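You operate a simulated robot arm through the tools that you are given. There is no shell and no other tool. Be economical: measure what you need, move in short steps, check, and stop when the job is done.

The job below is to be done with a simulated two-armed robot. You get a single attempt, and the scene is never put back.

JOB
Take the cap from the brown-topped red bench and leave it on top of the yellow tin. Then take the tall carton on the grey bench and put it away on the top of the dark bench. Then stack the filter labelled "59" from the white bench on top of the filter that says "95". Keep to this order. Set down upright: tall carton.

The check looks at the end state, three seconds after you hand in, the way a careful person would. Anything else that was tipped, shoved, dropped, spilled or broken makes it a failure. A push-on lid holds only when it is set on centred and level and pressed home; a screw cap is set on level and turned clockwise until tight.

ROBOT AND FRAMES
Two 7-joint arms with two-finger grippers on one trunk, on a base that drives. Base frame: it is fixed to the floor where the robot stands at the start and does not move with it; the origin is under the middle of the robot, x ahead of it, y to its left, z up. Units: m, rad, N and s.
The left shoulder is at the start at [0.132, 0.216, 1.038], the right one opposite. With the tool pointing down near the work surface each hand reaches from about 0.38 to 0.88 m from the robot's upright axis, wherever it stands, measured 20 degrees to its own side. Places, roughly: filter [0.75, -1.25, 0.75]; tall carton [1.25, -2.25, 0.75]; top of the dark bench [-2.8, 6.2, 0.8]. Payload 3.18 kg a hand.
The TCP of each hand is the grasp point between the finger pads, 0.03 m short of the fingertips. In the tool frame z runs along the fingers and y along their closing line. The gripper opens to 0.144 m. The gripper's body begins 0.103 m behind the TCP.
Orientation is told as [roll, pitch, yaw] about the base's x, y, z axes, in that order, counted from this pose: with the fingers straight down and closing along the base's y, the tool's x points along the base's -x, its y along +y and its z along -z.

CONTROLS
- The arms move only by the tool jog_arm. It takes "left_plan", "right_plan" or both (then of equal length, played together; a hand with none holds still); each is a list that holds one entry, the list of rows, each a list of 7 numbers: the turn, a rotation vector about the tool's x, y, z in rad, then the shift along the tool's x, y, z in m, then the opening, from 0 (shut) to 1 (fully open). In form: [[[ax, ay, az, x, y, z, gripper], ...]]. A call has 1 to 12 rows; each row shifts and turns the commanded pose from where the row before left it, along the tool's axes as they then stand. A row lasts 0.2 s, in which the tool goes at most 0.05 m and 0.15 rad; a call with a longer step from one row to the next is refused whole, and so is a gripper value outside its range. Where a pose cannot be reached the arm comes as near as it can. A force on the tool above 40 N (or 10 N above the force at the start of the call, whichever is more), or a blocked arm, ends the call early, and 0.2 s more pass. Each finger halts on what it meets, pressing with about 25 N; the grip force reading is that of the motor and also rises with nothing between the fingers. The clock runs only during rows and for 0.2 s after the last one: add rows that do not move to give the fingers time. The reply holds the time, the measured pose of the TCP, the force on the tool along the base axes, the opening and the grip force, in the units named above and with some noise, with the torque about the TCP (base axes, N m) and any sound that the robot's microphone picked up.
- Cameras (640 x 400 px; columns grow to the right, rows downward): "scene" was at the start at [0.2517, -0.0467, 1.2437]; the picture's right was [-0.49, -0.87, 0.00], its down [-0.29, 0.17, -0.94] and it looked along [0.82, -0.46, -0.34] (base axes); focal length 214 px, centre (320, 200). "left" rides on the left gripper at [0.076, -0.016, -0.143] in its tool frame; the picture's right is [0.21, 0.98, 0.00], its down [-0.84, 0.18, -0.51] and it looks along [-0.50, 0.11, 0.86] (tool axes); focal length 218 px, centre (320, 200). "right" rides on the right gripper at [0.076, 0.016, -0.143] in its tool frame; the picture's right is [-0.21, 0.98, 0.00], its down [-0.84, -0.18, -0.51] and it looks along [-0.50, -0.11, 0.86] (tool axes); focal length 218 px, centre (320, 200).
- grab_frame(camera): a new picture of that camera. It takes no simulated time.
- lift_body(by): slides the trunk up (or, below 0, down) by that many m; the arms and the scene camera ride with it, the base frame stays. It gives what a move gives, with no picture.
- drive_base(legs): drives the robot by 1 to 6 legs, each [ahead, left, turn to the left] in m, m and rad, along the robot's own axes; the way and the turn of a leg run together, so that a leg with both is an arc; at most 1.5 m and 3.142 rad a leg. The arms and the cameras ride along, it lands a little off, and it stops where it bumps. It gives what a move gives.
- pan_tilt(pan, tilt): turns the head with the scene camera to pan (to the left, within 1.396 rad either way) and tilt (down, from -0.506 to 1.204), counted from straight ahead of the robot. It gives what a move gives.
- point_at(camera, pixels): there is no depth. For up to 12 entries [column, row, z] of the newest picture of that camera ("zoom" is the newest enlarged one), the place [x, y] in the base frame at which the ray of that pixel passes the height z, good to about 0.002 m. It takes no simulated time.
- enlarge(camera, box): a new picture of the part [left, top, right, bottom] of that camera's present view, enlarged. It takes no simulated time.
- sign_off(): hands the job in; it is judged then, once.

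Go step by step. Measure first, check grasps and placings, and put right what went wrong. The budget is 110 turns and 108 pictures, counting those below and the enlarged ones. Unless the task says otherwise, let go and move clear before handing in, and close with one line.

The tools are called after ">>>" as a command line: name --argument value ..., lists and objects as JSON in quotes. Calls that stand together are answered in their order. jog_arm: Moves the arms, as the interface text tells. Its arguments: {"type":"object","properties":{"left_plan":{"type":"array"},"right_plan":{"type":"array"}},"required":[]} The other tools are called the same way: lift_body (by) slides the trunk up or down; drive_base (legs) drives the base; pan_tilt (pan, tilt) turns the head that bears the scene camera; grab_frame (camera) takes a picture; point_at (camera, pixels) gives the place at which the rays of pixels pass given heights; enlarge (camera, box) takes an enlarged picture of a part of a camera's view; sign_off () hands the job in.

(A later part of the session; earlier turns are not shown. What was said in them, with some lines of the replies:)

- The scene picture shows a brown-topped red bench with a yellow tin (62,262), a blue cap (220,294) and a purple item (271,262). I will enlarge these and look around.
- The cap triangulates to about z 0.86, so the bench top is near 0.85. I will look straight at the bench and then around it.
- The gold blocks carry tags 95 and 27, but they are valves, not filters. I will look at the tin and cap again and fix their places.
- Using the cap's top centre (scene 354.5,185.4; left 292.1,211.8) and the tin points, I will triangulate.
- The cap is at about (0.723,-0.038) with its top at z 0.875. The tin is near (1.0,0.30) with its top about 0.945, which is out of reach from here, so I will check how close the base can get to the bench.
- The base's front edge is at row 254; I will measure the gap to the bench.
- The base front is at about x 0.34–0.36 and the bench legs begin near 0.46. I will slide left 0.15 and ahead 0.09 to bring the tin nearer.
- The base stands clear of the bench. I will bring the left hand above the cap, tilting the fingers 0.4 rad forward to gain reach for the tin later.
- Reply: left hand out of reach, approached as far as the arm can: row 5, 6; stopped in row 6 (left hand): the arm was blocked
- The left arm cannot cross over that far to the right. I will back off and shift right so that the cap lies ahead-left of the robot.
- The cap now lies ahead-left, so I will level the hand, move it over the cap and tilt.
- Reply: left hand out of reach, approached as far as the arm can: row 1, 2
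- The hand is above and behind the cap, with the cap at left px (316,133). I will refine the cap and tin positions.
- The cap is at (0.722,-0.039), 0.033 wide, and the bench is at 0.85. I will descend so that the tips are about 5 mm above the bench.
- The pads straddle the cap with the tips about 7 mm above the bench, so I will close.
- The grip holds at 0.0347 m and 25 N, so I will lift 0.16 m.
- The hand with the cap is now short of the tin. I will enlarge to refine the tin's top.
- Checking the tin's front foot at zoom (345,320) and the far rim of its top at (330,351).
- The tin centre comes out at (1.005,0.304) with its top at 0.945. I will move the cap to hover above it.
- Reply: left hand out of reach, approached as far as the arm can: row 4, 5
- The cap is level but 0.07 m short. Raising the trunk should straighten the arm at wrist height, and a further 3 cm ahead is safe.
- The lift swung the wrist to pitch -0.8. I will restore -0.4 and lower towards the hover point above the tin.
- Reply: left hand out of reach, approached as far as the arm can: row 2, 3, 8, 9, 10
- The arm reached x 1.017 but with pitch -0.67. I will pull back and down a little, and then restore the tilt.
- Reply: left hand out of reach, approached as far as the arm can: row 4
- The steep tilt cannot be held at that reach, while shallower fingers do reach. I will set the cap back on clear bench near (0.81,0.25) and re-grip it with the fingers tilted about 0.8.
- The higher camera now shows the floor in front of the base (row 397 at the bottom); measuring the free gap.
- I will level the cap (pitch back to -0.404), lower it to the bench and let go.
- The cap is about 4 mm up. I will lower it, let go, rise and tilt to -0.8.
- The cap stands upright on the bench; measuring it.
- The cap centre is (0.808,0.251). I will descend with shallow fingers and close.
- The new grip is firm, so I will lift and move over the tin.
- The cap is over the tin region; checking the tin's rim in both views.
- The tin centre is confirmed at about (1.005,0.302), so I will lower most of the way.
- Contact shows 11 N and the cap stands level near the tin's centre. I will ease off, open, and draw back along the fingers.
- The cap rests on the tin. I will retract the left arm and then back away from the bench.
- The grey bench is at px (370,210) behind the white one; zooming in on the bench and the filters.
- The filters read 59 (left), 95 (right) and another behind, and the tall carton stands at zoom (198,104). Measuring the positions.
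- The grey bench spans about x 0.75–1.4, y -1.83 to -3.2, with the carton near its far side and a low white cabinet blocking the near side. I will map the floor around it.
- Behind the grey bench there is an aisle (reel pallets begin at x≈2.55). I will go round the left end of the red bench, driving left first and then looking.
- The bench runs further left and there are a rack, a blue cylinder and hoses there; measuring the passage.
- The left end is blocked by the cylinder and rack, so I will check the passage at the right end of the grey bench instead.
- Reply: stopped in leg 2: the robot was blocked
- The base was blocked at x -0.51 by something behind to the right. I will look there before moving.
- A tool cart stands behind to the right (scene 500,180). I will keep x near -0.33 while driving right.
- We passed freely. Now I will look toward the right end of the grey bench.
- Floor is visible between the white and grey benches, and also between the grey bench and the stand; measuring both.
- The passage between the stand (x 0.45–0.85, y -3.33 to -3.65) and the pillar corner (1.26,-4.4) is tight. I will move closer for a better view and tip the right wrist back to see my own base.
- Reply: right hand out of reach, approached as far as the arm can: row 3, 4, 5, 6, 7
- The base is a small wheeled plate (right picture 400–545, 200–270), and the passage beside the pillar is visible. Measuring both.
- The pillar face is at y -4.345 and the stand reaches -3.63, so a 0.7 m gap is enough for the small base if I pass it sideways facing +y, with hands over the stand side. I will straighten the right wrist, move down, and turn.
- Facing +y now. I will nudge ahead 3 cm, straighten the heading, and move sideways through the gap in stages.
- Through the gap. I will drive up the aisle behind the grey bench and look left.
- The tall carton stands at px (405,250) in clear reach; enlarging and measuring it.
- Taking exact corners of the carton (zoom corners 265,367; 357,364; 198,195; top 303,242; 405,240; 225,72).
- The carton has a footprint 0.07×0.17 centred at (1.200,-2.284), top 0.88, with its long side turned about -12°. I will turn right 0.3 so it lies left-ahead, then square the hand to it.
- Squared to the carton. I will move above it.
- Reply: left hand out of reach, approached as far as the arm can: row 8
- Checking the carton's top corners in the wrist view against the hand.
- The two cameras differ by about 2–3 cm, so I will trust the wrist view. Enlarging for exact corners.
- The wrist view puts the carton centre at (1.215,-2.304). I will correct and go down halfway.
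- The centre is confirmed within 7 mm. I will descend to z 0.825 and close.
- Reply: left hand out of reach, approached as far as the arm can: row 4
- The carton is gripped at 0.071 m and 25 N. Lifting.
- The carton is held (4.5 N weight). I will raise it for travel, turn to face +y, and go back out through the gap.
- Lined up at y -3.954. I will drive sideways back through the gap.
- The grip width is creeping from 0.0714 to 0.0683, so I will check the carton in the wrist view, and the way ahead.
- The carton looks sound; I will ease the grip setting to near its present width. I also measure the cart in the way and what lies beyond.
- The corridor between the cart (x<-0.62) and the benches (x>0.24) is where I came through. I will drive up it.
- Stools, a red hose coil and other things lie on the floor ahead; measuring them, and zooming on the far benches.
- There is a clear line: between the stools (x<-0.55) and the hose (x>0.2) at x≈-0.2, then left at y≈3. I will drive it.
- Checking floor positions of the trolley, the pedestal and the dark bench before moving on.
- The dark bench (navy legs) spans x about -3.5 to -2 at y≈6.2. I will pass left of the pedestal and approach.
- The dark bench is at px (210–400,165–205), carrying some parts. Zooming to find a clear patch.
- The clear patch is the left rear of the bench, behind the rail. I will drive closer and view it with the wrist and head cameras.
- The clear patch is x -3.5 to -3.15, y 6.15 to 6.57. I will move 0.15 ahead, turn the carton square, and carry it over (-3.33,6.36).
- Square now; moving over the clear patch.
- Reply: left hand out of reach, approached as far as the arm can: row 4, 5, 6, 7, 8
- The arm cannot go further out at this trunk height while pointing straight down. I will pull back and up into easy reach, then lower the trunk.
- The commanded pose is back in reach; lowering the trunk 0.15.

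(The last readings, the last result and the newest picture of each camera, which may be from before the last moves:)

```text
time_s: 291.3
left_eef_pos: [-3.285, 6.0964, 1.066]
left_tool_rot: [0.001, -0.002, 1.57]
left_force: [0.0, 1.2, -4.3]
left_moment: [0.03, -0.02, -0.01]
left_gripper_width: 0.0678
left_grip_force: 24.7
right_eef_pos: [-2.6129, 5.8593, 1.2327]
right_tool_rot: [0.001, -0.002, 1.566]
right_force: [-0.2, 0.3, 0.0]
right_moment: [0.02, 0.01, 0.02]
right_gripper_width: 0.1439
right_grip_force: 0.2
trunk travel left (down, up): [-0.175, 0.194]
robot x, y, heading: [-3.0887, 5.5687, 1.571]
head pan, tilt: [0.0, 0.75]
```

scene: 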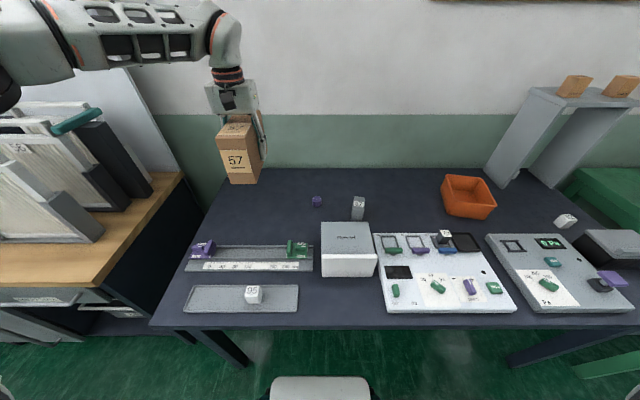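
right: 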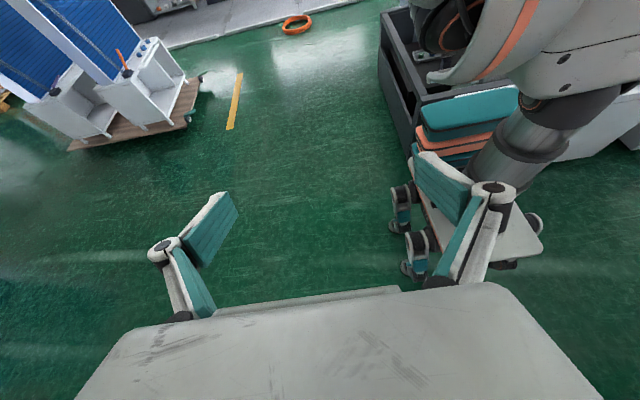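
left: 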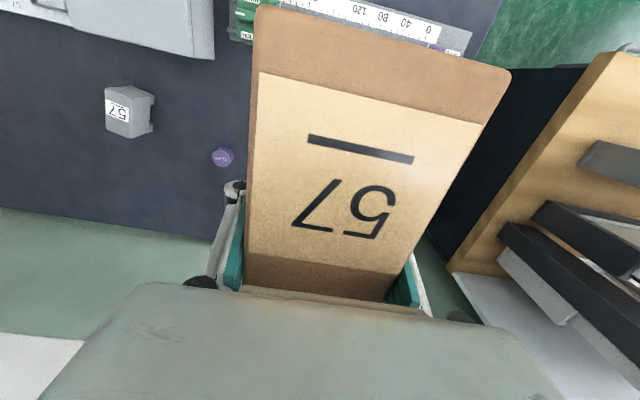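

>>> jog_arm --left_plan '[[[0, 0, 0, -0.0423, 0.0075, 0.012, 0.45], [0, 0, 0, -0.0423, 0.0075, 0.012, 0.45], [0, 0, 0, -0.0423, 0.0075, 0.012, 0.45], [0, 0, 0, -0.0423, 0.0075, 0.012, 0.45], [0, 0, 0, -0.0423, 0.0075, 0.012, 0.45], [0, 0, 0, -0.0423, 0.0075, 0.012, 0.45], [0, 0, 0, 0, 0, 0, 0.45]]]'

>>> grab_frame --camera "scene"

```text
time_s: 292.9
left_eef_pos: [-3.3091, 6.2253, 1.0266]
left_tool_rot: [0.002, 0.002, 1.573]
left_force: [0.4, 0.5, -4.4]
left_moment: [0.0, 0.02, -0.01]
left_gripper_width: 0.0674
left_grip_force: 24.7
left hand out of reach, approached as far as the arm can: row 4, 5, 6
right_eef_pos: [-2.6142, 5.8619, 1.2315]
right_tool_rot: [0.002, -0.001, 1.567]
right_force: [0.4, -1.2, -0.8]
right_moment: [-0.02, 0.0, 0.01]
right_gripper_width: 0.1438
right_grip_force: 0.1
trunk travel left (down, up): [-0.175, 0.194]
robot x, y, heading: [-3.0913, 5.5674, 1.565]
head pan, tilt: [0.0, 0.75]
```

```text
22 pictures are left
```

scene: 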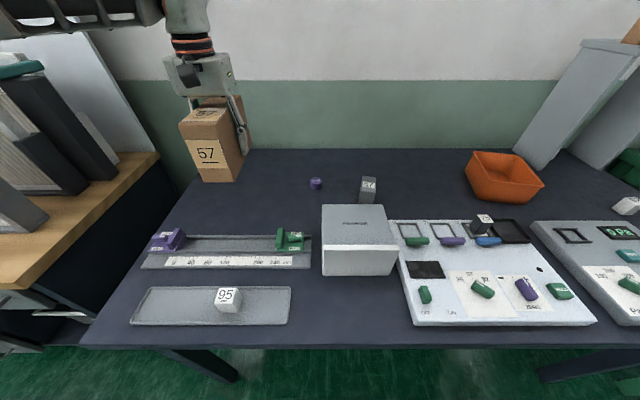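

The outreach is limited at this wrist yaw; at the pick the yaw was further round. I will turn the carton lengthwise along the bench (yaw π), which also needs less depth behind the rail.

>>> jog_arm --left_plan '[[[0, 0, -0.1427, 0, 0, 0, 0.45], [0, 0, -0.1427, 0, 0, 0, 0.45], [0, 0, -0.1427, 0, 0, 0, 0.45], [0, 0, -0.1427, 0, 0, 0, 0.45], [0, 0, -0.1427, 0, 0, 0, 0.45], [0, 0, -0.1427, 0, 0, 0, 0.45], [0, 0, -0.1427, 0, 0, 0, 0.45], [0, 0, -0.1427, 0, 0, 0, 0.45], [0, 0, -0.1427, 0, 0, 0, 0.45], [0, 0, -0.1427, 0, 0, 0, 0.45], [0, 0, -0.1427, 0, 0, 0, 0.45], [0, 0, 0, 0, 0, 0, 0.45]]]'

```text
time_s: 295.5
left_eef_pos: [-3.3073, 6.2265, 1.0305]
left_tool_rot: [0.002, -0.001, -3.14]
left_force: [-0.8, 0.2, -4.3]
left_moment: [-0.01, 0.04, 0.0]
left_gripper_width: 0.0677
left_grip_force: 24.6
right_eef_pos: [-2.614, 5.861, 1.232]
right_tool_rot: [0.003, 0.0, 1.567]
right_force: [0.0, -0.3, 0.8]
right_moment: [0.05, 0.0, -0.02]
right_gripper_width: 0.1441
right_grip_force: 0.0
trunk travel left (down, up): [-0.175, 0.194]
robot x, y, heading: [-3.0877, 5.5693, 1.572]
head pan, tilt: [0.0, 0.75]
```

Yaw is now π. I will push further back and down.

>>> jog_arm --left_plan '[[[0, 0, 0, -0.0077, -0.0312, 0.0267, 0.45], [0, 0, 0, -0.0077, -0.0312, 0.0267, 0.45], [0, 0, 0, -0.0077, -0.0312, 0.0267, 0.45], [0, 0, 0, 0, 0, 0, 0.45]]]'

>>> grab_frame --camera "scene"

>>> point_at --camera "scene" --pixels '[[230, 236, 0.8], [300, 238, 0.8], [316, 188, 0.8], [185, 185, 0.8], [250, 345, 0.8], [300, 150, 0.8], [350, 205, 0.88]]'

```text
time_s: 296.5
left_eef_pos: [-3.332, 6.3186, 0.9499]
left_tool_rot: [0.001, 0.0, -3.142]
left_force: [-0.3, -0.3, -4.0]
left_moment: [0.02, -0.01, -0.02]
left_gripper_width: 0.068
left_grip_force: 25.1
right_eef_pos: [-2.6143, 5.8598, 1.2324]
right_tool_rot: [0.001, -0.003, 1.567]
right_force: [-0.3, -1.1, 0.0]
right_moment: [0.02, -0.02, -0.04]
right_gripper_width: 0.144
right_grip_force: 0.1
trunk travel left (down, up): [-0.175, 0.194]
robot x, y, heading: [-3.0914, 5.5701, 1.572]
head pan, tilt: [0.0, 0.75]
```

```text
21 pictures are left
```

scene: 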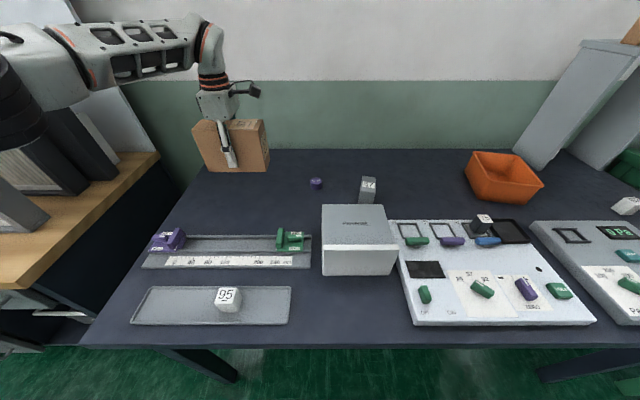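

```text
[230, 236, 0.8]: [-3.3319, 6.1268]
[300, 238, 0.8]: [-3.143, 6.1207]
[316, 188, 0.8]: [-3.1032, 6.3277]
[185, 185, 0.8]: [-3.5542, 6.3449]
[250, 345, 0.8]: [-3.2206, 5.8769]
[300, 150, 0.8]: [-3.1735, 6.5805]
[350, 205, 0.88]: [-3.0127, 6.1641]
```

The carton is over the clear patch. I will lower it to just above the bench.

>>> jog_arm --left_plan '[[[0, 0, 0, 0, 0, 0.02, 0.45], [0, 0, 0, 0, 0, 0.02, 0.45], [0, 0, 0, 0, 0, 0.018, 0.45], [0, 0, 0, 0, 0, 0.004, 0.45], [0, 0, 0, 0, 0, 0, 0.45]]]'

>>> enlarge --camera "scene" --box '[170, 100, 330, 220]'

```text
time_s: 297.7
left_eef_pos: [-3.3297, 6.3184, 0.8853]
left_tool_rot: [0.002, -0.001, -3.141]
left_force: [0.2, 0.9, -3.7]
left_moment: [0.01, 0.03, 0.01]
left_gripper_width: 0.0677
left_grip_force: 24.7
right_eef_pos: [-2.6135, 5.8615, 1.231]
right_tool_rot: [0.003, 0.001, 1.566]
right_force: [0.1, 0.0, -0.4]
right_moment: [-0.01, 0.0, 0.01]
right_gripper_width: 0.1441
right_grip_force: 0.1
trunk travel left (down, up): [-0.175, 0.194]
robot x, y, heading: [-3.0885, 5.5708, 1.571]
head pan, tilt: [0.0, 0.75]
```

```text
3.33 times, centred on (250, 160) of scene
```

zoom: 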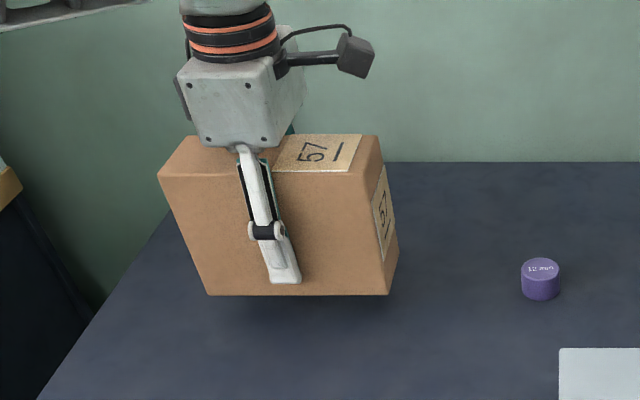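

About 8 mm to go; lowering gently until contact.

>>> jog_arm --left_plan '[[[0, 0, 0, 0, 0, 0.003, 0.45], [0, 0, 0, 0, 0, 0.003, 0.45], [0, 0, 0, 0, 0, 0, 0.45]]]'

```text
time_s: 298.5
left_eef_pos: [-3.3307, 6.3184, 0.8821]
left_tool_rot: [0.003, -0.002, -3.142]
left_force: [0.2, 0.0, -4.3]
left_moment: [0.0, -0.02, -0.01]
left_gripper_width: 0.0675
left_grip_force: 25.2
right_eef_pos: [-2.6144, 5.8603, 1.2313]
right_tool_rot: [0.001, 0.002, 1.566]
right_force: [0.5, -0.8, -0.8]
right_moment: [-0.02, 0.03, 0.02]
right_gripper_width: 0.1439
right_grip_force: 0.1
trunk travel left (down, up): [-0.175, 0.194]
robot x, y, heading: [-3.0907, 5.5687, 1.566]
head pan, tilt: [0.0, 0.75]
```

>>> jog_arm --left_plan '[[[0, 0, 0, 0, 0, 0.003, 0.45], [0, 0, 0, 0, 0, 0.002, 0.45], [0, 0, 0, 0, 0, 0, 0.45]]]'

```text
time_s: 299.3
left_eef_pos: [-3.3304, 6.319, 0.8764]
left_tool_rot: [0.001, -0.002, -3.141]
left_force: [-0.4, 0.7, -3.3]
left_moment: [0.02, 0.02, 0.01]
left_gripper_width: 0.0676
left_grip_force: 25.0
right_eef_pos: [-2.6143, 5.8598, 1.2321]
right_tool_rot: [0.002, 0.0, 1.569]
right_force: [-0.6, 0.6, 0.3]
right_moment: [-0.01, -0.02, 0.0]
right_gripper_width: 0.1441
right_grip_force: 0.1
trunk travel left (down, up): [-0.175, 0.194]
robot x, y, heading: [-3.0919, 5.5709, 1.572]
head pan, tilt: [0.0, 0.75]
```

>>> jog_arm --left_plan '[[[0, 0, 0, 0, 0, 0.002, 0.45], [0, 0, 0, 0, 0, 0.002, 0.45], [0, 0, 0, 0, 0, 0, 0.45]]]'

>>> enlarge --camera "scene" --box '[190, 150, 300, 210]'

```text
time_s: 300.1
left_eef_pos: [-3.3302, 6.3179, 0.8734]
left_tool_rot: [0.003, -0.003, -3.141]
left_force: [0.1, 0.2, -4.2]
left_moment: [0.01, -0.01, -0.01]
left_gripper_width: 0.0678
left_grip_force: 25.2
right_eef_pos: [-2.6131, 5.861, 1.2317]
right_tool_rot: [0.002, 0.0, 1.567]
right_force: [0.0, 0.3, -0.2]
right_moment: [-0.02, -0.03, -0.03]
right_gripper_width: 0.1441
right_grip_force: 0.0
trunk travel left (down, up): [-0.175, 0.194]
robot x, y, heading: [-3.0883, 5.5726, 1.568]
head pan, tilt: [0.0, 0.75]
```

```text
5.82 times, centred on (245, 180) of scene
```

zoom: 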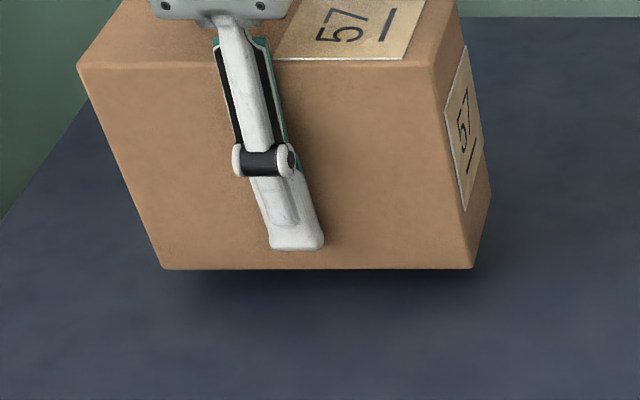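

There is still a shadow gap; continuing down in small steps.

>>> jog_arm --left_plan '[[[0, 0, 0, 0, 0, 0.003, 0.45], [0, 0, 0, 0, 0, 0.003, 0.45], [0, 0, 0, 0, 0, 0, 0.45]]]'

```text
time_s: 300.9
left_eef_pos: [-3.331, 6.3182, 0.8681]
left_tool_rot: [0.002, -0.002, -3.144]
left_force: [-0.2, 0.3, -4.6]
left_moment: [0.02, 0.01, -0.01]
left_gripper_width: 0.0676
left_grip_force: 25.2
right_eef_pos: [-2.6139, 5.8615, 1.2314]
right_tool_rot: [0.001, -0.001, 1.566]
right_force: [-0.7, -0.7, -0.1]
right_moment: [0.02, -0.02, -0.02]
right_gripper_width: 0.1439
right_grip_force: 0.0
trunk travel left (down, up): [-0.175, 0.194]
robot x, y, heading: [-3.0906, 5.5671, 1.566]
head pan, tilt: [0.0, 0.75]
```

>>> jog_arm --left_plan '[[[0, 0, 0, 0, 0, 0.003, 0.45], [0, 0, 0, 0, 0, 0.003, 0.45], [0, 0, 0, 0, 0, 0, 0.45]]]'

>>> enlarge --camera "scene" --box '[190, 150, 300, 210]'

```text
time_s: 301.7
left_eef_pos: [-3.3308, 6.317, 0.8606]
left_tool_rot: [0.001, -0.002, -3.143]
left_force: [-0.8, 0.2, -4.0]
left_moment: [0.02, 0.0, 0.02]
left_gripper_width: 0.0677
left_grip_force: 24.7
right_eef_pos: [-2.614, 5.8607, 1.2314]
right_tool_rot: [0.001, -0.002, 1.568]
right_force: [0.1, -0.5, 0.0]
right_moment: [0.01, -0.01, 0.0]
right_gripper_width: 0.1439
right_grip_force: 0.1
trunk travel left (down, up): [-0.175, 0.194]
robot x, y, heading: [-3.0941, 5.5702, 1.569]
head pan, tilt: [0.0, 0.75]
```

```text
5.82 times, centred on (245, 180) of scene
```

zoom: 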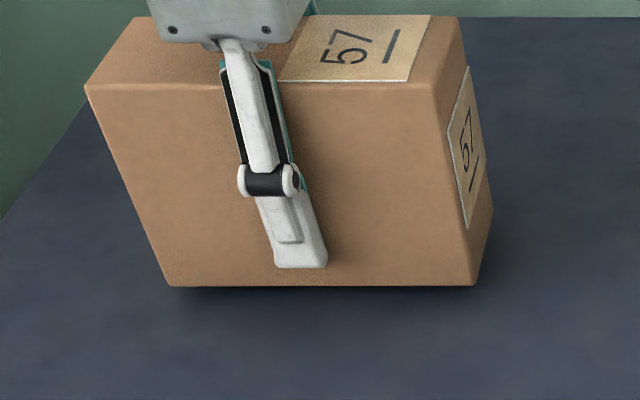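

The shadow is narrowing; a few mm more.

>>> jog_arm --left_plan '[[[0, 0, 0, 0, 0, 0.003, 0.45], [0, 0, 0, 0, 0, 0.002, 0.45], [0, 0, 0, 0, 0, 0, 0.45]]]'

```text
time_s: 302.5
left_eef_pos: [-3.3311, 6.3177, 0.8562]
left_tool_rot: [0.004, -0.003, -3.141]
left_force: [0.0, -0.1, -4.3]
left_moment: [-0.04, 0.04, 0.01]
left_gripper_width: 0.0678
left_grip_force: 25.1
right_eef_pos: [-2.6139, 5.8607, 1.2314]
right_tool_rot: [-0.001, 0.0, 1.567]
right_force: [-0.1, -0.4, -0.1]
right_moment: [0.02, 0.0, -0.02]
right_gripper_width: 0.1439
right_grip_force: 0.0
trunk travel left (down, up): [-0.175, 0.194]
robot x, y, heading: [-3.0938, 5.5703, 1.573]
head pan, tilt: [0.0, 0.75]
```

>>> jog_arm --left_plan '[[[0, 0, 0, 0, 0, 0.002, 0.45], [0, 0, 0, 0, 0, 0.002, 0.45], [0, 0, 0, 0, 0, 0.002, 0.45], [0, 0, 0, 0, 0, 0, 0.45]]]'

>>> enlarge --camera "scene" --box '[190, 150, 300, 210]'

```text
time_s: 303.5
left_eef_pos: [-3.3315, 6.3189, 0.8511]
left_tool_rot: [-0.001, -0.003, -3.14]
left_force: [-2.5, -1.2, 6.1]
left_moment: [-0.38, 0.99, -0.01]
left_gripper_width: 0.0675
left_grip_force: 25.1
right_eef_pos: [-2.6134, 5.8598, 1.2312]
right_tool_rot: [0.003, -0.002, 1.567]
right_force: [-0.3, 0.5, 0.2]
right_moment: [0.01, 0.0, -0.05]
right_gripper_width: 0.1439
right_grip_force: 0.1
trunk travel left (down, up): [-0.175, 0.194]
robot x, y, heading: [-3.0902, 5.5709, 1.572]
head pan, tilt: [0.0, 0.75]
```

```text
5.82 times, centred on (245, 180) of scene
```

zoom: 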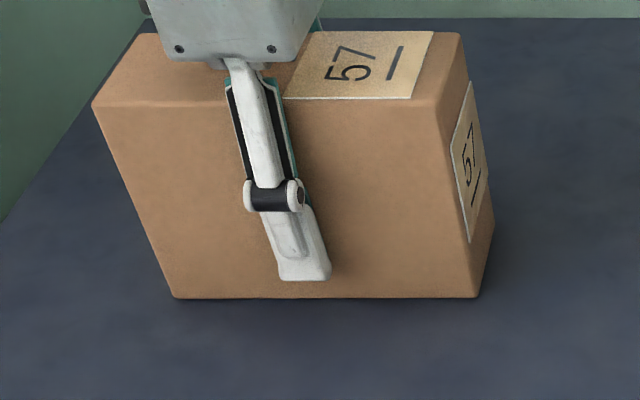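

Contact is felt and the carton is level on the bench. Opening gently and rising.

>>> jog_arm --left_plan '[[[0, 0, 0, 0, 0, 0, 0.5], [0, 0, 0, 0, 0, 0, 0.55], [0, 0, 0, 0, 0, 0, 0.62], [0, 0, 0, 0, 0, 0, 0.7], [0, 0, 0, 0, 0, 0, 0.7], [0, 0, 0, 0, 0, -0.03, 0.7], [0, 0, 0, 0, 0, -0.045, 0.7], [0, 0, 0, 0, 0, -0.045, 0.7], [0, 0, 0, 0, 0, -0.045, 0.7], [0, 0, 0, 0, 0.04, -0.02, 0.7], [0, 0, 0, 0, 0.04, -0.02, 0.7]]]'

>>> grab_frame --camera "scene"

```text
time_s: 305.9
left_eef_pos: [-3.3296, 6.2394, 1.0565]
left_tool_rot: [0.002, -0.001, 3.143]
left_force: [0.1, 0.0, 0.7]
left_moment: [0.02, 0.04, 0.01]
left_gripper_width: 0.1007
left_grip_force: 0.0
right_eef_pos: [-2.6114, 5.8592, 1.2324]
right_tool_rot: [0.002, -0.002, 1.568]
right_force: [0.6, -0.3, 0.1]
right_moment: [0.04, 0.04, 0.04]
right_gripper_width: 0.1441
right_grip_force: 0.0
trunk travel left (down, up): [-0.175, 0.194]
robot x, y, heading: [-3.0894, 5.5703, 1.57]
head pan, tilt: [0.0, 0.75]
```

```text
16 pictures are left
```

scene: 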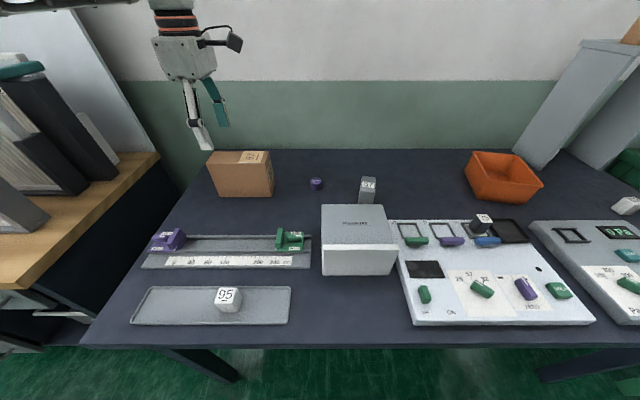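

The carton stands upright on the dark bench, clear of everything. I will retract the hand and drive back by the same way.

>>> jog_arm --left_plan '[[[0, 0, 0, 0, 0.035, -0.035, 0.7], [0, 0, 0, 0, 0.035, -0.035, 0.7], [0, 0, 0, 0, 0.035, -0.03, 0.7], [0, 0, 0.149, 0, 0, 0, 0.7], [0, 0, 0.149, 0, 0, 0, 0.7], [0, 0, 0.149, 0, 0, 0, 0.7], [0, 0, 0.149, 0, 0, 0, 0.7], [0, 0, 0.149, 0, 0, 0, 0.7], [0, 0, 0.149, 0, 0, 0, 0.7], [0, 0, 0.149, 0, 0, 0, 0.7], [0, 0, 0.149, 0, 0, 0, 0.7], [0, 0, 0.149, 0, 0, 0, 0.7]]]'

>>> drive_base --legs '[[-1.1, 0, 0], [-1.45, 0, 0]]'

```text
time_s: 308.5
left_eef_pos: [-3.3315, 6.1333, 1.1541]
left_tool_rot: [0.002, 0.0, 1.798]
left_force: [0.0, 0.0, -0.3]
left_moment: [0.01, 0.0, 0.03]
left_gripper_width: 0.1007
left_grip_force: 0.0
right_eef_pos: [-2.6141, 5.861, 1.233]
right_tool_rot: [0.004, 0.0, 1.566]
right_force: [0.5, 0.9, 0.2]
right_moment: [0.01, 0.0, -0.02]
right_gripper_width: 0.1441
right_grip_force: 0.1
trunk travel left (down, up): [-0.175, 0.194]
robot x, y, heading: [-3.0909, 5.5682, 1.568]
head pan, tilt: [0.0, 0.75]
```

```text
time_s: 320.8
left_eef_pos: [-3.3137, 3.6062, 1.1544]
left_tool_rot: [0.002, 0.001, 1.847]
left_force: [0.3, 0.3, -0.1]
left_moment: [0.03, -0.03, -0.01]
left_gripper_width: 0.1011
left_grip_force: 0.0
right_eef_pos: [-2.5846, 3.366, 1.2315]
right_tool_rot: [0.003, 0.0, 1.612]
right_force: [0.5, 0.3, 0.7]
right_moment: [0.0, -0.04, 0.02]
right_gripper_width: 0.144
right_grip_force: 0.1
trunk travel left (down, up): [-0.175, 0.194]
robot x, y, heading: [-3.0492, 3.0557, 1.614]
head pan, tilt: [0.0, 0.75]
```

>>> drive_base --legs '[[-0.08, 0, -0.042], [-0.03, -1.07, 0], [-0.07, -1.2, 0]]'

```text
time_s: 341.5
left_eef_pos: [-1.025, 3.4479, 1.1552]
left_tool_rot: [0.002, 0.001, 1.813]
left_force: [-0.4, -0.2, 0.4]
left_moment: [-0.03, -0.01, -0.02]
left_gripper_width: 0.1008
left_grip_force: 0.1
right_eef_pos: [-0.3037, 3.1864, 1.2326]
right_tool_rot: [0.002, -0.001, 1.581]
right_force: [-0.2, 0.4, -0.7]
right_moment: [-0.02, -0.03, -0.05]
right_gripper_width: 0.1441
right_grip_force: 0.0
trunk travel left (down, up): [-0.175, 0.194]
robot x, y, heading: [-0.7769, 2.8868, 1.581]
head pan, tilt: [0.0, 0.75]
```

>>> drive_base --legs '[[-0.45, -0.55, -0.008], [-1.0, 0, 0], [-1.0, 0, 0], [-0.8, 0, 0]]'

```text
time_s: 360.1
left_eef_pos: [-0.4593, 0.2282, 1.1557]
left_tool_rot: [0.002, 0.002, 1.807]
left_force: [0.4, 0.7, -0.5]
left_moment: [-0.01, -0.01, 0.01]
left_gripper_width: 0.1007
left_grip_force: 0.1
right_eef_pos: [0.2597, -0.04, 1.2318]
right_tool_rot: [0.0, 0.0, 1.573]
right_force: [-0.8, -0.2, 0.2]
right_moment: [0.01, 0.02, 0.01]
right_gripper_width: 0.1437
right_grip_force: 0.0
trunk travel left (down, up): [-0.175, 0.194]
robot x, y, heading: [-0.2173, -0.3359, 1.573]
head pan, tilt: [0.0, 0.75]
```

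>>> drive_base --legs '[[-1.0, 0, 0], [0, 0, -1.573], [0.12, 0, 0]]'

>>> pan_tilt --pan 0.0 --tilt 0.5

>>> grab_frame --camera "scene"

```text
time_s: 370.0
left_eef_pos: [0.4626, -1.099, 1.1552]
left_tool_rot: [0.002, 0.001, 0.243]
left_force: [-0.1, -1.2, -0.4]
left_moment: [-0.02, 0.0, 0.02]
left_gripper_width: 0.101
left_grip_force: 0.0
right_eef_pos: [0.1997, -1.8185, 1.2324]
right_tool_rot: [0.002, 0.0, 0.008]
right_force: [-0.7, -0.3, 0.2]
right_moment: [0.01, 0.03, 0.01]
right_gripper_width: 0.1443
right_grip_force: 0.0
trunk travel left (down, up): [-0.175, 0.194]
robot x, y, heading: [-0.101, -1.3462, 0.007]
head pan, tilt: [0.0, 0.75]
```

```text
time_s: 370.7
left_eef_pos: [0.4628, -1.0979, 1.1555]
left_tool_rot: [0.002, 0.0, 0.242]
left_force: [-0.6, 0.6, -1.2]
left_moment: [0.01, 0.0, 0.01]
left_gripper_width: 0.1008
left_grip_force: 0.0
right_eef_pos: [0.1983, -1.818, 1.2323]
right_tool_rot: [0.001, -0.001, 0.009]
right_force: [-0.2, -0.4, -0.2]
right_moment: [-0.05, 0.03, -0.01]
right_gripper_width: 0.1439
right_grip_force: 0.0
trunk travel left (down, up): [-0.175, 0.194]
robot x, y, heading: [-0.0984, -1.3474, 0.011]
head pan, tilt: [0.0, 0.499]
```

```text
15 pictures are left
```

scene: 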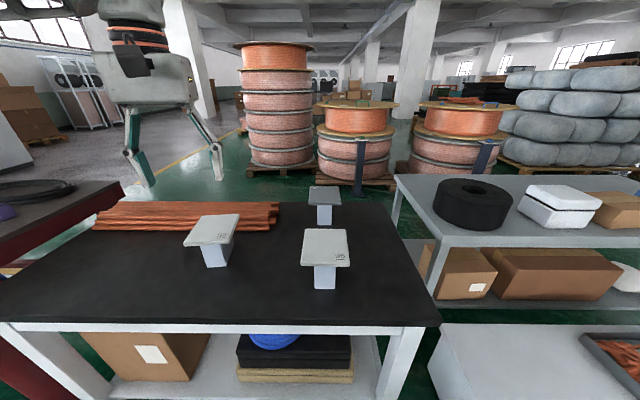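

Filter 59 is at px (213,235) and 95 at (325,255). Enlarging to measure both.

>>> enlarge --camera "scene" --box '[170, 190, 370, 310]'

>>> grab_frame --camera "left"

```text
3.20 times, centred on (270, 250) of scene
```

zoom: 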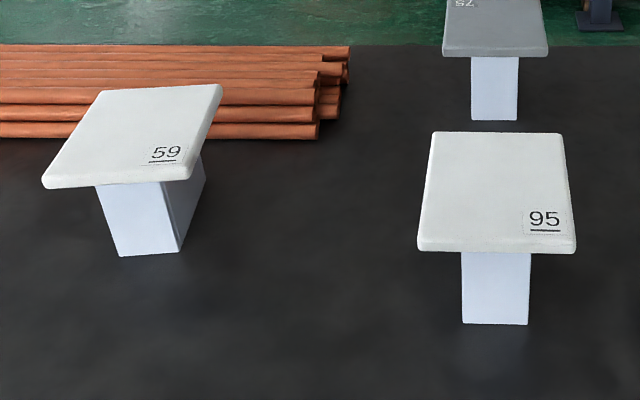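

```text
13 pictures are left
```

left: 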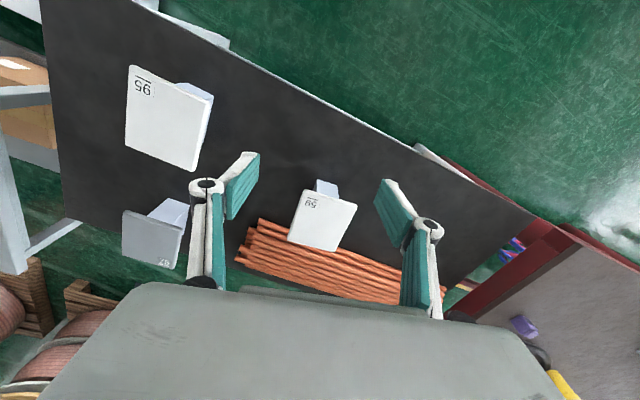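

>>> point_at --camera "zoom" --pixels '[[120, 256, 0.75], [180, 251, 0.75], [463, 324, 0.75], [527, 325, 0.75], [103, 92, 0.87], [220, 87, 0.87], [188, 178, 0.87], [44, 183, 0.87], [435, 134, 0.87], [561, 136, 0.87], [575, 246, 0.87], [419, 244, 0.87]]'

>>> point_at --camera "left" --pixels '[[305, 191, 0.87], [357, 207, 0.87], [336, 252, 0.87], [288, 240, 0.87], [131, 67, 0.87], [212, 93, 0.87], [193, 170, 0.87], [126, 148, 0.87], [316, 179, 0.75], [340, 185, 0.75]]'

```text
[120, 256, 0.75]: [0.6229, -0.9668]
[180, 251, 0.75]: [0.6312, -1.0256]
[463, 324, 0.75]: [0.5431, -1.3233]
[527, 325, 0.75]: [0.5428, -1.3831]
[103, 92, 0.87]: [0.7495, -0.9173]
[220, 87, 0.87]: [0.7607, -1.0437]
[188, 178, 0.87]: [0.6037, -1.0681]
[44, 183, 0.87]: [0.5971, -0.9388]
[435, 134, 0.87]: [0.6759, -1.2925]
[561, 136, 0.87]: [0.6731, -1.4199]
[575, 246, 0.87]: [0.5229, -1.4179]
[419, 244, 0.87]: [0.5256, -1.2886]
```

```text
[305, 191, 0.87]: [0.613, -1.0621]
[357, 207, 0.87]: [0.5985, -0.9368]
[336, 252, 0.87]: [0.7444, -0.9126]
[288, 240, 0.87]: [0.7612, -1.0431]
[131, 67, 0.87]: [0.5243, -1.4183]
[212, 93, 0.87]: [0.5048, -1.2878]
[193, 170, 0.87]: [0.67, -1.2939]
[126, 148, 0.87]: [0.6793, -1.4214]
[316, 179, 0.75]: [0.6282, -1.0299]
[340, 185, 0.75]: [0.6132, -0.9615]
```

The measurements agree: the plate of 59 is centred at (0.678,-0.990), top z 0.87, yaw ≈0.12, 0.13 wide; 95 is centred at (0.598,-1.355), yaw ≈0. I will drive closer so that both are within the left hand's reach.

>>> drive_base --legs '[[0.19, -0.05, -0.009]]'

```text
time_s: 372.3
left_eef_pos: [0.6544, -1.1522, 1.1549]
left_tool_rot: [0.001, 0.003, 0.232]
left_force: [-0.4, -0.4, -0.1]
left_moment: [0.01, 0.01, 0.02]
left_gripper_width: 0.101
left_grip_force: 0.0
right_eef_pos: [0.3826, -1.8711, 1.2323]
right_tool_rot: [0.001, -0.001, -0.003]
right_force: [0.2, 0.2, -0.9]
right_moment: [-0.01, 0.02, 0.03]
right_gripper_width: 0.144
right_grip_force: 0.0
trunk travel left (down, up): [-0.175, 0.194]
robot x, y, heading: [0.0886, -1.3939, -0.004]
head pan, tilt: [0.0, 0.499]
```

>>> jog_arm --left_plan '[[[0, 0, 0.112, 0, 0, 0, 1], [0, 0, 0, -0.0072, 0.0263, 0.0292, 1], [0, 0, 0, -0.0072, 0.0263, 0.0292, 1], [0, 0, 0, -0.0072, 0.0263, 0.0292, 1], [0, 0, 0, -0.0072, 0.0263, 0.0292, 1], [0, 0, 0, -0.0072, 0.0263, 0.0292, 1], [0, 0, 0, -0.0072, 0.0263, 0.0292, 1], [0, 0, 0, 0, 0, 0, 1]]]'

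>>> grab_frame --camera "left"

```text
time_s: 374.1
left_eef_pos: [0.676, -0.9902, 0.9788]
left_tool_rot: [0.002, -0.001, 0.118]
left_force: [-0.1, 0.0, 1.0]
left_moment: [0.0, -0.01, -0.03]
left_gripper_width: 0.1439
left_grip_force: 0.0
right_eef_pos: [0.3823, -1.8707, 1.2325]
right_tool_rot: [0.001, 0.0, -0.003]
right_force: [0.5, 0.6, 0.9]
right_moment: [-0.01, 0.02, -0.02]
right_gripper_width: 0.1438
right_grip_force: 0.0
trunk travel left (down, up): [-0.175, 0.194]
robot x, y, heading: [0.0899, -1.3936, 0.002]
head pan, tilt: [0.0, 0.499]
```

```text
12 pictures are left
```

left: 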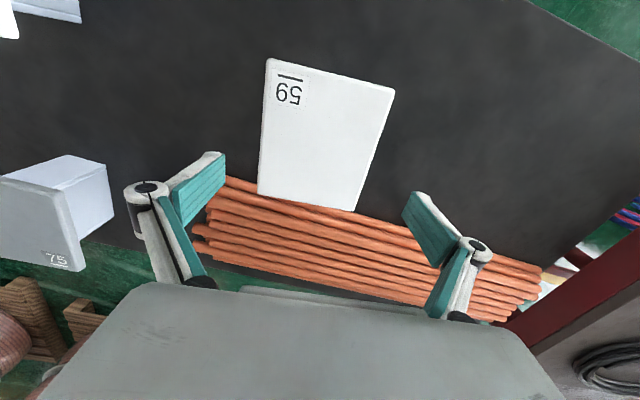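

>>> point_at --camera "left" --pixels '[[267, 59, 0.87], [394, 91, 0.87], [355, 211, 0.87], [259, 193, 0.87]]'

```text
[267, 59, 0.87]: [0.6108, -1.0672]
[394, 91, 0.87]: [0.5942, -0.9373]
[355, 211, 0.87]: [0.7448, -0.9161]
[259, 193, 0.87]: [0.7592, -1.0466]
```

The centre is confirmed at (0.677,-0.992), width 0.131. I will trim the yaw, descend with the fingers straddling the plate, and close on its edges.

>>> jog_arm --left_plan '[[[0, 0, -0.012, -0.001, -0.0017, 0.02, 1], [0, 0, 0, 0, 0, 0.03, 1], [0, 0, 0, 0, 0, 0.025, 1], [0, 0, 0, 0, 0, 0.025, 1], [0, 0, 0, 0, 0, 0.022, 1], [0, 0, 0, 0, 0, 0, 1]]]'

>>> grab_frame --camera "left"

```text
time_s: 375.5
left_eef_pos: [0.6796, -0.9927, 0.8586]
left_tool_rot: [0.003, 0.002, 0.129]
left_force: [-0.2, 0.4, 0.6]
left_moment: [0.02, 0.0, 0.01]
left_gripper_width: 0.1442
left_grip_force: 0.1
right_eef_pos: [0.3818, -1.87, 1.2325]
right_tool_rot: [0.002, -0.002, -0.003]
right_force: [-0.6, -0.8, -0.5]
right_moment: [-0.03, -0.03, 0.01]
right_gripper_width: 0.1442
right_grip_force: 0.0
trunk travel left (down, up): [-0.175, 0.194]
robot x, y, heading: [0.0888, -1.3977, 0.001]
head pan, tilt: [0.0, 0.499]
```

```text
11 pictures are left
```

left: 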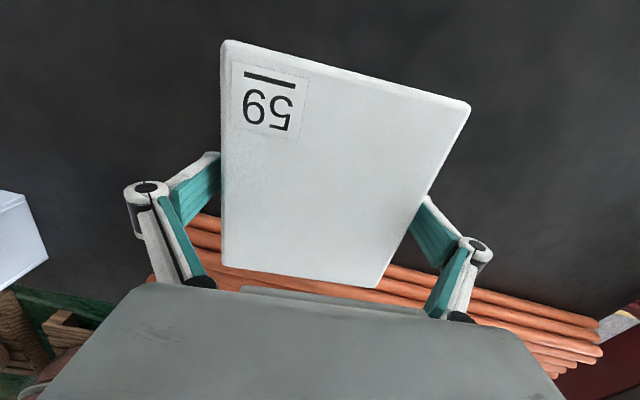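

The plate is between the pads; closing.

>>> jog_arm --left_plan '[[[0, 0, 0, 0, 0, 0, 0.9], [0, 0, 0, 0, 0, 0, 0.8], [0, 0, 0, 0, 0, 0, 0.7], [0, 0, 0, 0, 0, 0, 0.7]]]'

>>> jog_arm --left_plan '[[[0, 0, 0, 0, 0, -0.01, 0.7], [0, 0, 0, 0, 0, -0.02, 0.7], [0, 0, 0, 0, 0, 0, 0.7]]]'

>>> enlarge --camera "scene" --box '[150, 150, 390, 300]'

```text
time_s: 376.5
left_eef_pos: [0.6807, -0.9917, 0.8583]
left_tool_rot: [0.003, 0.001, 0.13]
left_force: [1.0, 0.7, 0.5]
left_moment: [-0.01, 0.03, -0.02]
left_gripper_width: 0.1285
left_grip_force: 25.2
right_eef_pos: [0.3829, -1.8696, 1.2308]
right_tool_rot: [0.0, 0.001, -0.002]
right_force: [0.2, -0.5, -0.2]
right_moment: [0.01, 0.0, -0.01]
right_gripper_width: 0.1439
right_grip_force: 0.1
trunk travel left (down, up): [-0.175, 0.194]
robot x, y, heading: [0.0869, -1.3895, -0.002]
head pan, tilt: [0.0, 0.499]
```

```text
time_s: 377.3
left_eef_pos: [0.6788, -0.9929, 0.8879]
left_tool_rot: [0.0, 0.003, 0.131]
left_force: [1.1, -0.4, -2.2]
left_moment: [0.04, -0.04, 0.01]
left_gripper_width: 0.1284
left_grip_force: 25.1
right_eef_pos: [0.3823, -1.87, 1.2327]
right_tool_rot: [-0.001, -0.002, -0.002]
right_force: [-0.1, 0.6, -0.7]
right_moment: [-0.02, -0.02, 0.0]
right_gripper_width: 0.144
right_grip_force: 0.0
trunk travel left (down, up): [-0.175, 0.194]
robot x, y, heading: [0.0929, -1.3934, -0.003]
head pan, tilt: [0.0, 0.499]
```

```text
2.67 times, centred on (270, 225) of scene
```

zoom: 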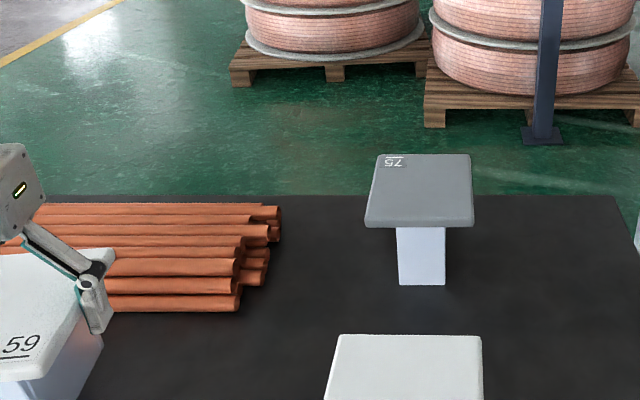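

Filter 59 hangs from the hand (about 2.3 N). I will lift, square to yaw 0, and carry it over filter 95.

>>> jog_arm --left_plan '[[[0, 0, 0, 0, 0, -0.046, 0.7], [0, 0, 0, 0, 0, -0.046, 0.7], [0, 0, 0, 0, 0, -0.046, 0.7], [0, 0, 0.13, 0, 0, 0, 0.7], [0, 0, 0, 0.0099, -0.0453, 0, 0.7], [0, 0, 0, 0.0099, -0.0453, 0, 0.7], [0, 0, 0, 0.0099, -0.0453, 0, 0.7], [0, 0, 0, 0.0099, -0.0453, 0, 0.7], [0, 0, 0, 0.0099, -0.0453, 0, 0.7], [0, 0, 0, 0.0099, -0.0453, 0, 0.7], [0, 0, 0, 0.0099, -0.0453, 0, 0.7], [0, 0, 0, 0.0099, -0.0453, 0, 0.7]]]'

>>> grab_frame --camera "scene"

```text
time_s: 379.9
left_eef_pos: [0.5482, -1.3683, 0.9914]
left_tool_rot: [0.001, 0.0, 0.0]
left_force: [-0.1, -0.2, -2.5]
left_moment: [0.04, -0.02, 0.03]
left_gripper_width: 0.1283
left_grip_force: 25.5
left hand out of reach, approached as far as the arm can: row 3, 4
right_eef_pos: [0.382, -1.8717, 1.2316]
right_tool_rot: [0.003, 0.003, -0.003]
right_force: [-0.3, -0.4, 1.0]
right_moment: [0.02, -0.01, 0.0]
right_gripper_width: 0.1442
right_grip_force: 0.2
trunk travel left (down, up): [-0.175, 0.194]
robot x, y, heading: [0.0891, -1.3901, -0.002]
head pan, tilt: [0.0, 0.499]
```

```text
9 pictures are left
```

scene: 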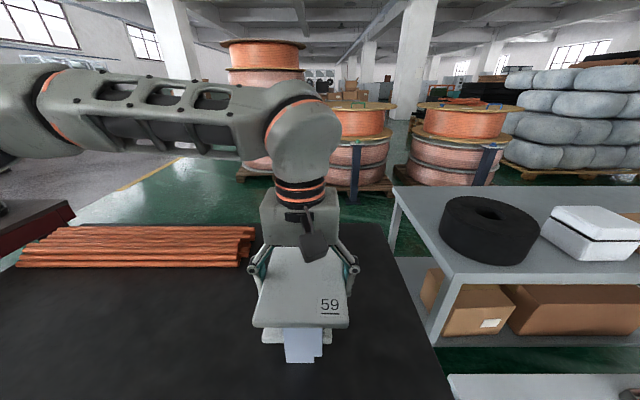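

The hand ended at (0.548,-1.368), low but touching nothing (force still -2.5 N). I will raise it 2 cm and move over 95's centre.

>>> jog_arm --left_plan '[[[0, 0, 0, 0, 0, -0.02, 0.7], [0, 0, 0, -0.026, 0.0065, 0, 0.7], [0, 0, 0, -0.026, 0.0065, 0, 0.7], [0, 0, 0, 0, 0, 0, 0.7]]]'

>>> pan_tilt --pan 0.0 --tilt 0.75

>>> enlarge --camera "scene" --box '[220, 160, 400, 300]'

```text
time_s: 380.9
left_eef_pos: [0.6024, -1.3567, 1.0136]
left_tool_rot: [0.002, 0.0, 0.001]
left_force: [0.3, 0.0, -2.8]
left_moment: [0.0, 0.0, 0.0]
left_gripper_width: 0.1283
left_grip_force: 25.3
right_eef_pos: [0.3826, -1.8698, 1.2315]
right_tool_rot: [-0.001, 0.001, -0.001]
right_force: [-0.6, -0.4, 0.2]
right_moment: [-0.01, -0.02, -0.01]
right_gripper_width: 0.1442
right_grip_force: 0.1
trunk travel left (down, up): [-0.175, 0.194]
robot x, y, heading: [0.0912, -1.3934, -0.006]
head pan, tilt: [0.0, 0.499]
```

```text
time_s: 381.7
left_eef_pos: [0.6018, -1.3577, 1.0108]
left_tool_rot: [0.002, 0.001, 0.002]
left_force: [0.6, 0.5, -2.5]
left_moment: [-0.04, -0.08, -0.02]
left_gripper_width: 0.1285
left_grip_force: 25.5
right_eef_pos: [0.3821, -1.8704, 1.2319]
right_tool_rot: [0.0, -0.001, -0.001]
right_force: [0.0, -0.5, 0.3]
right_moment: [-0.02, 0.03, 0.0]
right_gripper_width: 0.1438
right_grip_force: 0.0
trunk travel left (down, up): [-0.175, 0.194]
robot x, y, heading: [0.0906, -1.3949, 0.002]
head pan, tilt: [0.0, 0.75]
```

```text
2.86 times, centred on (310, 230) of scene
```

zoom: 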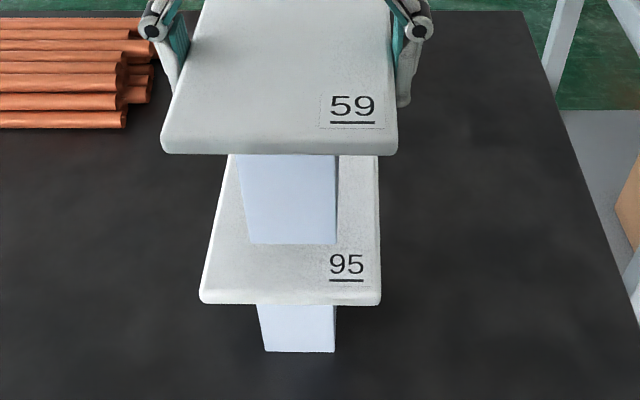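

>>> point_at --camera "zoom" --pixels '[[202, 291, 0.87], [380, 292, 0.87], [265, 352, 0.75], [335, 352, 0.75], [248, 243, 0.904], [336, 243, 0.904], [378, 158, 0.87]]'

```text
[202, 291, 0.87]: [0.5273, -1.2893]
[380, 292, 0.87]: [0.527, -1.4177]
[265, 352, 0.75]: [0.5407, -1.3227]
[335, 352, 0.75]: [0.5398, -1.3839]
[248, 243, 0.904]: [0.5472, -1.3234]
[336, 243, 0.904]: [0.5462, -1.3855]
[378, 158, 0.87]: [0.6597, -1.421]
```

The alignment is good (59's stem at x 0.547, y centre -1.3545 over a plate centred at -1.3535). Lowering.

>>> jog_arm --left_plan '[[[0, 0, 0, 0.005, 0, 0.01, 0.7], [0, 0, 0, 0, 0, 0.01, 0.7], [0, 0, 0, 0, 0, 0.005, 0.7], [0, 0, 0, 0, 0, 0.003, 0.7], [0, 0, 0, 0, 0, 0, 0.7]]]'

```text
time_s: 382.9
left_eef_pos: [0.5963, -1.3573, 0.9822]
left_tool_rot: [0.002, 0.001, 0.001]
left_force: [-0.4, -0.8, -3.3]
left_moment: [0.01, -0.01, 0.02]
left_gripper_width: 0.1281
left_grip_force: 25.2
right_eef_pos: [0.3821, -1.8688, 1.2311]
right_tool_rot: [0.0, 0.001, -0.002]
right_force: [-0.4, 0.8, 1.0]
right_moment: [-0.01, 0.0, 0.03]
right_gripper_width: 0.144
right_grip_force: 0.0
trunk travel left (down, up): [-0.175, 0.194]
robot x, y, heading: [0.0918, -1.3924, 0.002]
head pan, tilt: [0.0, 0.75]
```

>>> jog_arm --left_plan '[[[0, 0, 0, 0, 0, 0.002, 0.7], [0, 0, 0, 0, 0, 0.002, 0.7], [0, 0, 0, 0, 0, 0, 0.7]]]'

>>> enlarge --camera "scene" --box '[240, 180, 380, 300]'

```text
time_s: 383.7
left_eef_pos: [0.5965, -1.3565, 0.9799]
left_tool_rot: [0.002, 0.001, 0.003]
left_force: [-0.5, 1.2, 0.1]
left_moment: [-0.09, -0.12, -0.02]
left_gripper_width: 0.1283
left_grip_force: 24.8
right_eef_pos: [0.3823, -1.8708, 1.2314]
right_tool_rot: [0.0, 0.0, -0.002]
right_force: [0.0, -0.1, -0.9]
right_moment: [0.0, -0.01, -0.02]
right_gripper_width: 0.1441
right_grip_force: 0.0
trunk travel left (down, up): [-0.175, 0.194]
robot x, y, heading: [0.0939, -1.3917, 0.003]
head pan, tilt: [0.0, 0.75]
```

```text
3.33 times, centred on (310, 240) of scene
```

zoom: 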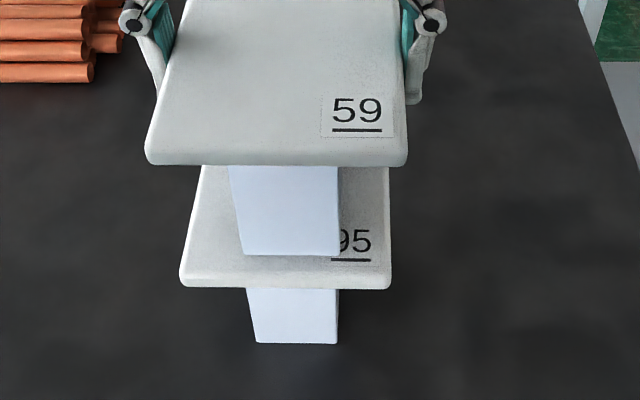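

The load has transferred (force 0.1 N) and the stem sits on the plate of 95. Opening evenly and rising.

>>> jog_arm --left_plan '[[[0, 0, 0, 0, 0, 0.0008, 0.7], [0, 0, 0, 0, 0, 0, 0.9], [0, 0, 0, 0, 0, 0, 0.95], [0, 0, 0, 0, 0, 0, 1], [0, 0, 0, 0, 0, 0, 1], [0, 0, 0, 0, 0, -0.015, 1], [0, 0, 0, 0, 0, -0.03, 1], [0, 0, 0, 0, 0, -0.04, 1], [0, 0, 0, 0, 0, -0.045, 1]]]'

>>> enlarge --camera "scene" --box '[200, 140, 420, 300]'

```text
time_s: 385.7
left_eef_pos: [0.595, -1.3584, 1.1095]
left_tool_rot: [0.002, 0.001, 0.001]
left_force: [-0.6, -0.8, 0.2]
left_moment: [0.02, 0.01, 0.0]
left_gripper_width: 0.144
left_grip_force: 0.0
right_eef_pos: [0.3802, -1.871, 1.2329]
right_tool_rot: [0.003, -0.002, -0.002]
right_force: [-0.6, 0.7, 0.5]
right_moment: [0.02, -0.04, -0.02]
right_gripper_width: 0.144
right_grip_force: 0.0
trunk travel left (down, up): [-0.175, 0.194]
robot x, y, heading: [0.0899, -1.3911, 0.004]
head pan, tilt: [0.0, 0.75]
```

```text
2.50 times, centred on (310, 220) of scene
```

zoom: 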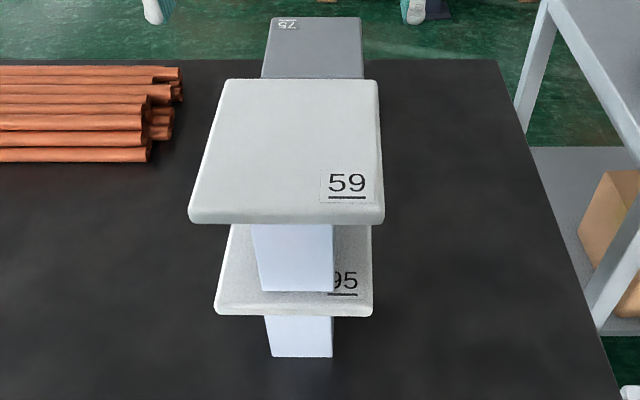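

59 stands squarely on 95 and the hand is clear. One last check of the cap on the tin.

>>> drive_base --legs '[[-0.15, 0, 0]]'

>>> pan_tilt --pan 1.0 --tilt 0.35

>>> enlarge --camera "scene" --box '[240, 120, 460, 280]'

```text
time_s: 387.1
left_eef_pos: [0.4478, -1.3569, 1.1088]
left_tool_rot: [0.001, 0.002, 0.0]
left_force: [1.3, 0.6, 0.7]
left_moment: [0.03, -0.05, 0.0]
left_gripper_width: 0.1438
left_grip_force: 0.0
right_eef_pos: [0.2329, -1.8701, 1.2315]
right_tool_rot: [0.001, 0.0, -0.004]
right_force: [-0.3, -0.4, 0.1]
right_moment: [-0.04, -0.03, 0.02]
right_gripper_width: 0.1439
right_grip_force: 0.0
trunk travel left (down, up): [-0.175, 0.194]
robot x, y, heading: [-0.0602, -1.3905, -0.004]
head pan, tilt: [0.0, 0.75]
```

```text
time_s: 388.3
left_eef_pos: [0.4496, -1.3577, 1.1082]
left_tool_rot: [0.001, 0.002, -0.001]
left_force: [-0.1, -0.2, -0.2]
left_moment: [-0.01, -0.02, -0.02]
left_gripper_width: 0.1442
left_grip_force: 0.0
right_eef_pos: [0.2332, -1.87, 1.2325]
right_tool_rot: [0.002, 0.001, -0.004]
right_force: [0.9, 0.4, 0.7]
right_moment: [-0.01, -0.05, -0.02]
right_gripper_width: 0.1439
right_grip_force: 0.0
trunk travel left (down, up): [-0.175, 0.194]
robot x, y, heading: [-0.0561, -1.3915, -0.001]
head pan, tilt: [1.0, 0.351]
```

```text
2.50 times, centred on (350, 200) of scene
5 turns are left
```

zoom: 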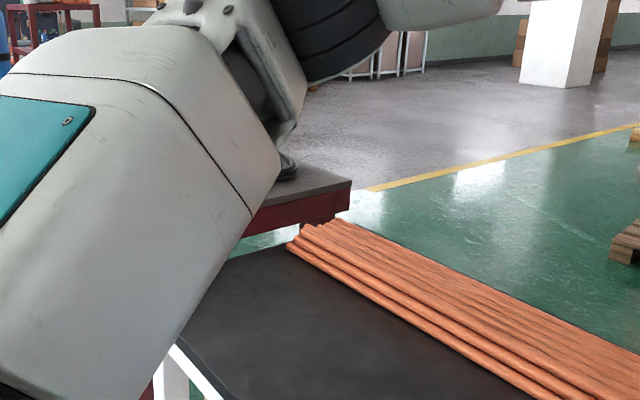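

The arm hides the tin from here, but the cap was seen resting on it after release and nothing has touched it since. All three placings are done and the hands are clear, so I am handing in.

>>> sign_off

```text
The job is handed in.
```

I handed the job in with all three steps done in order: the cap is on the yellow tin, the tall carton is upright on the dark bench, and filter 59 is stacked on filter 95. I could not re-check the cap at the end because the arm hid the tin. The carton's grip narrowed about 4 mm while it was carried, though it looked undamaged. The base was also blocked once at the tool cart while driving, and I saw no sign it had moved.
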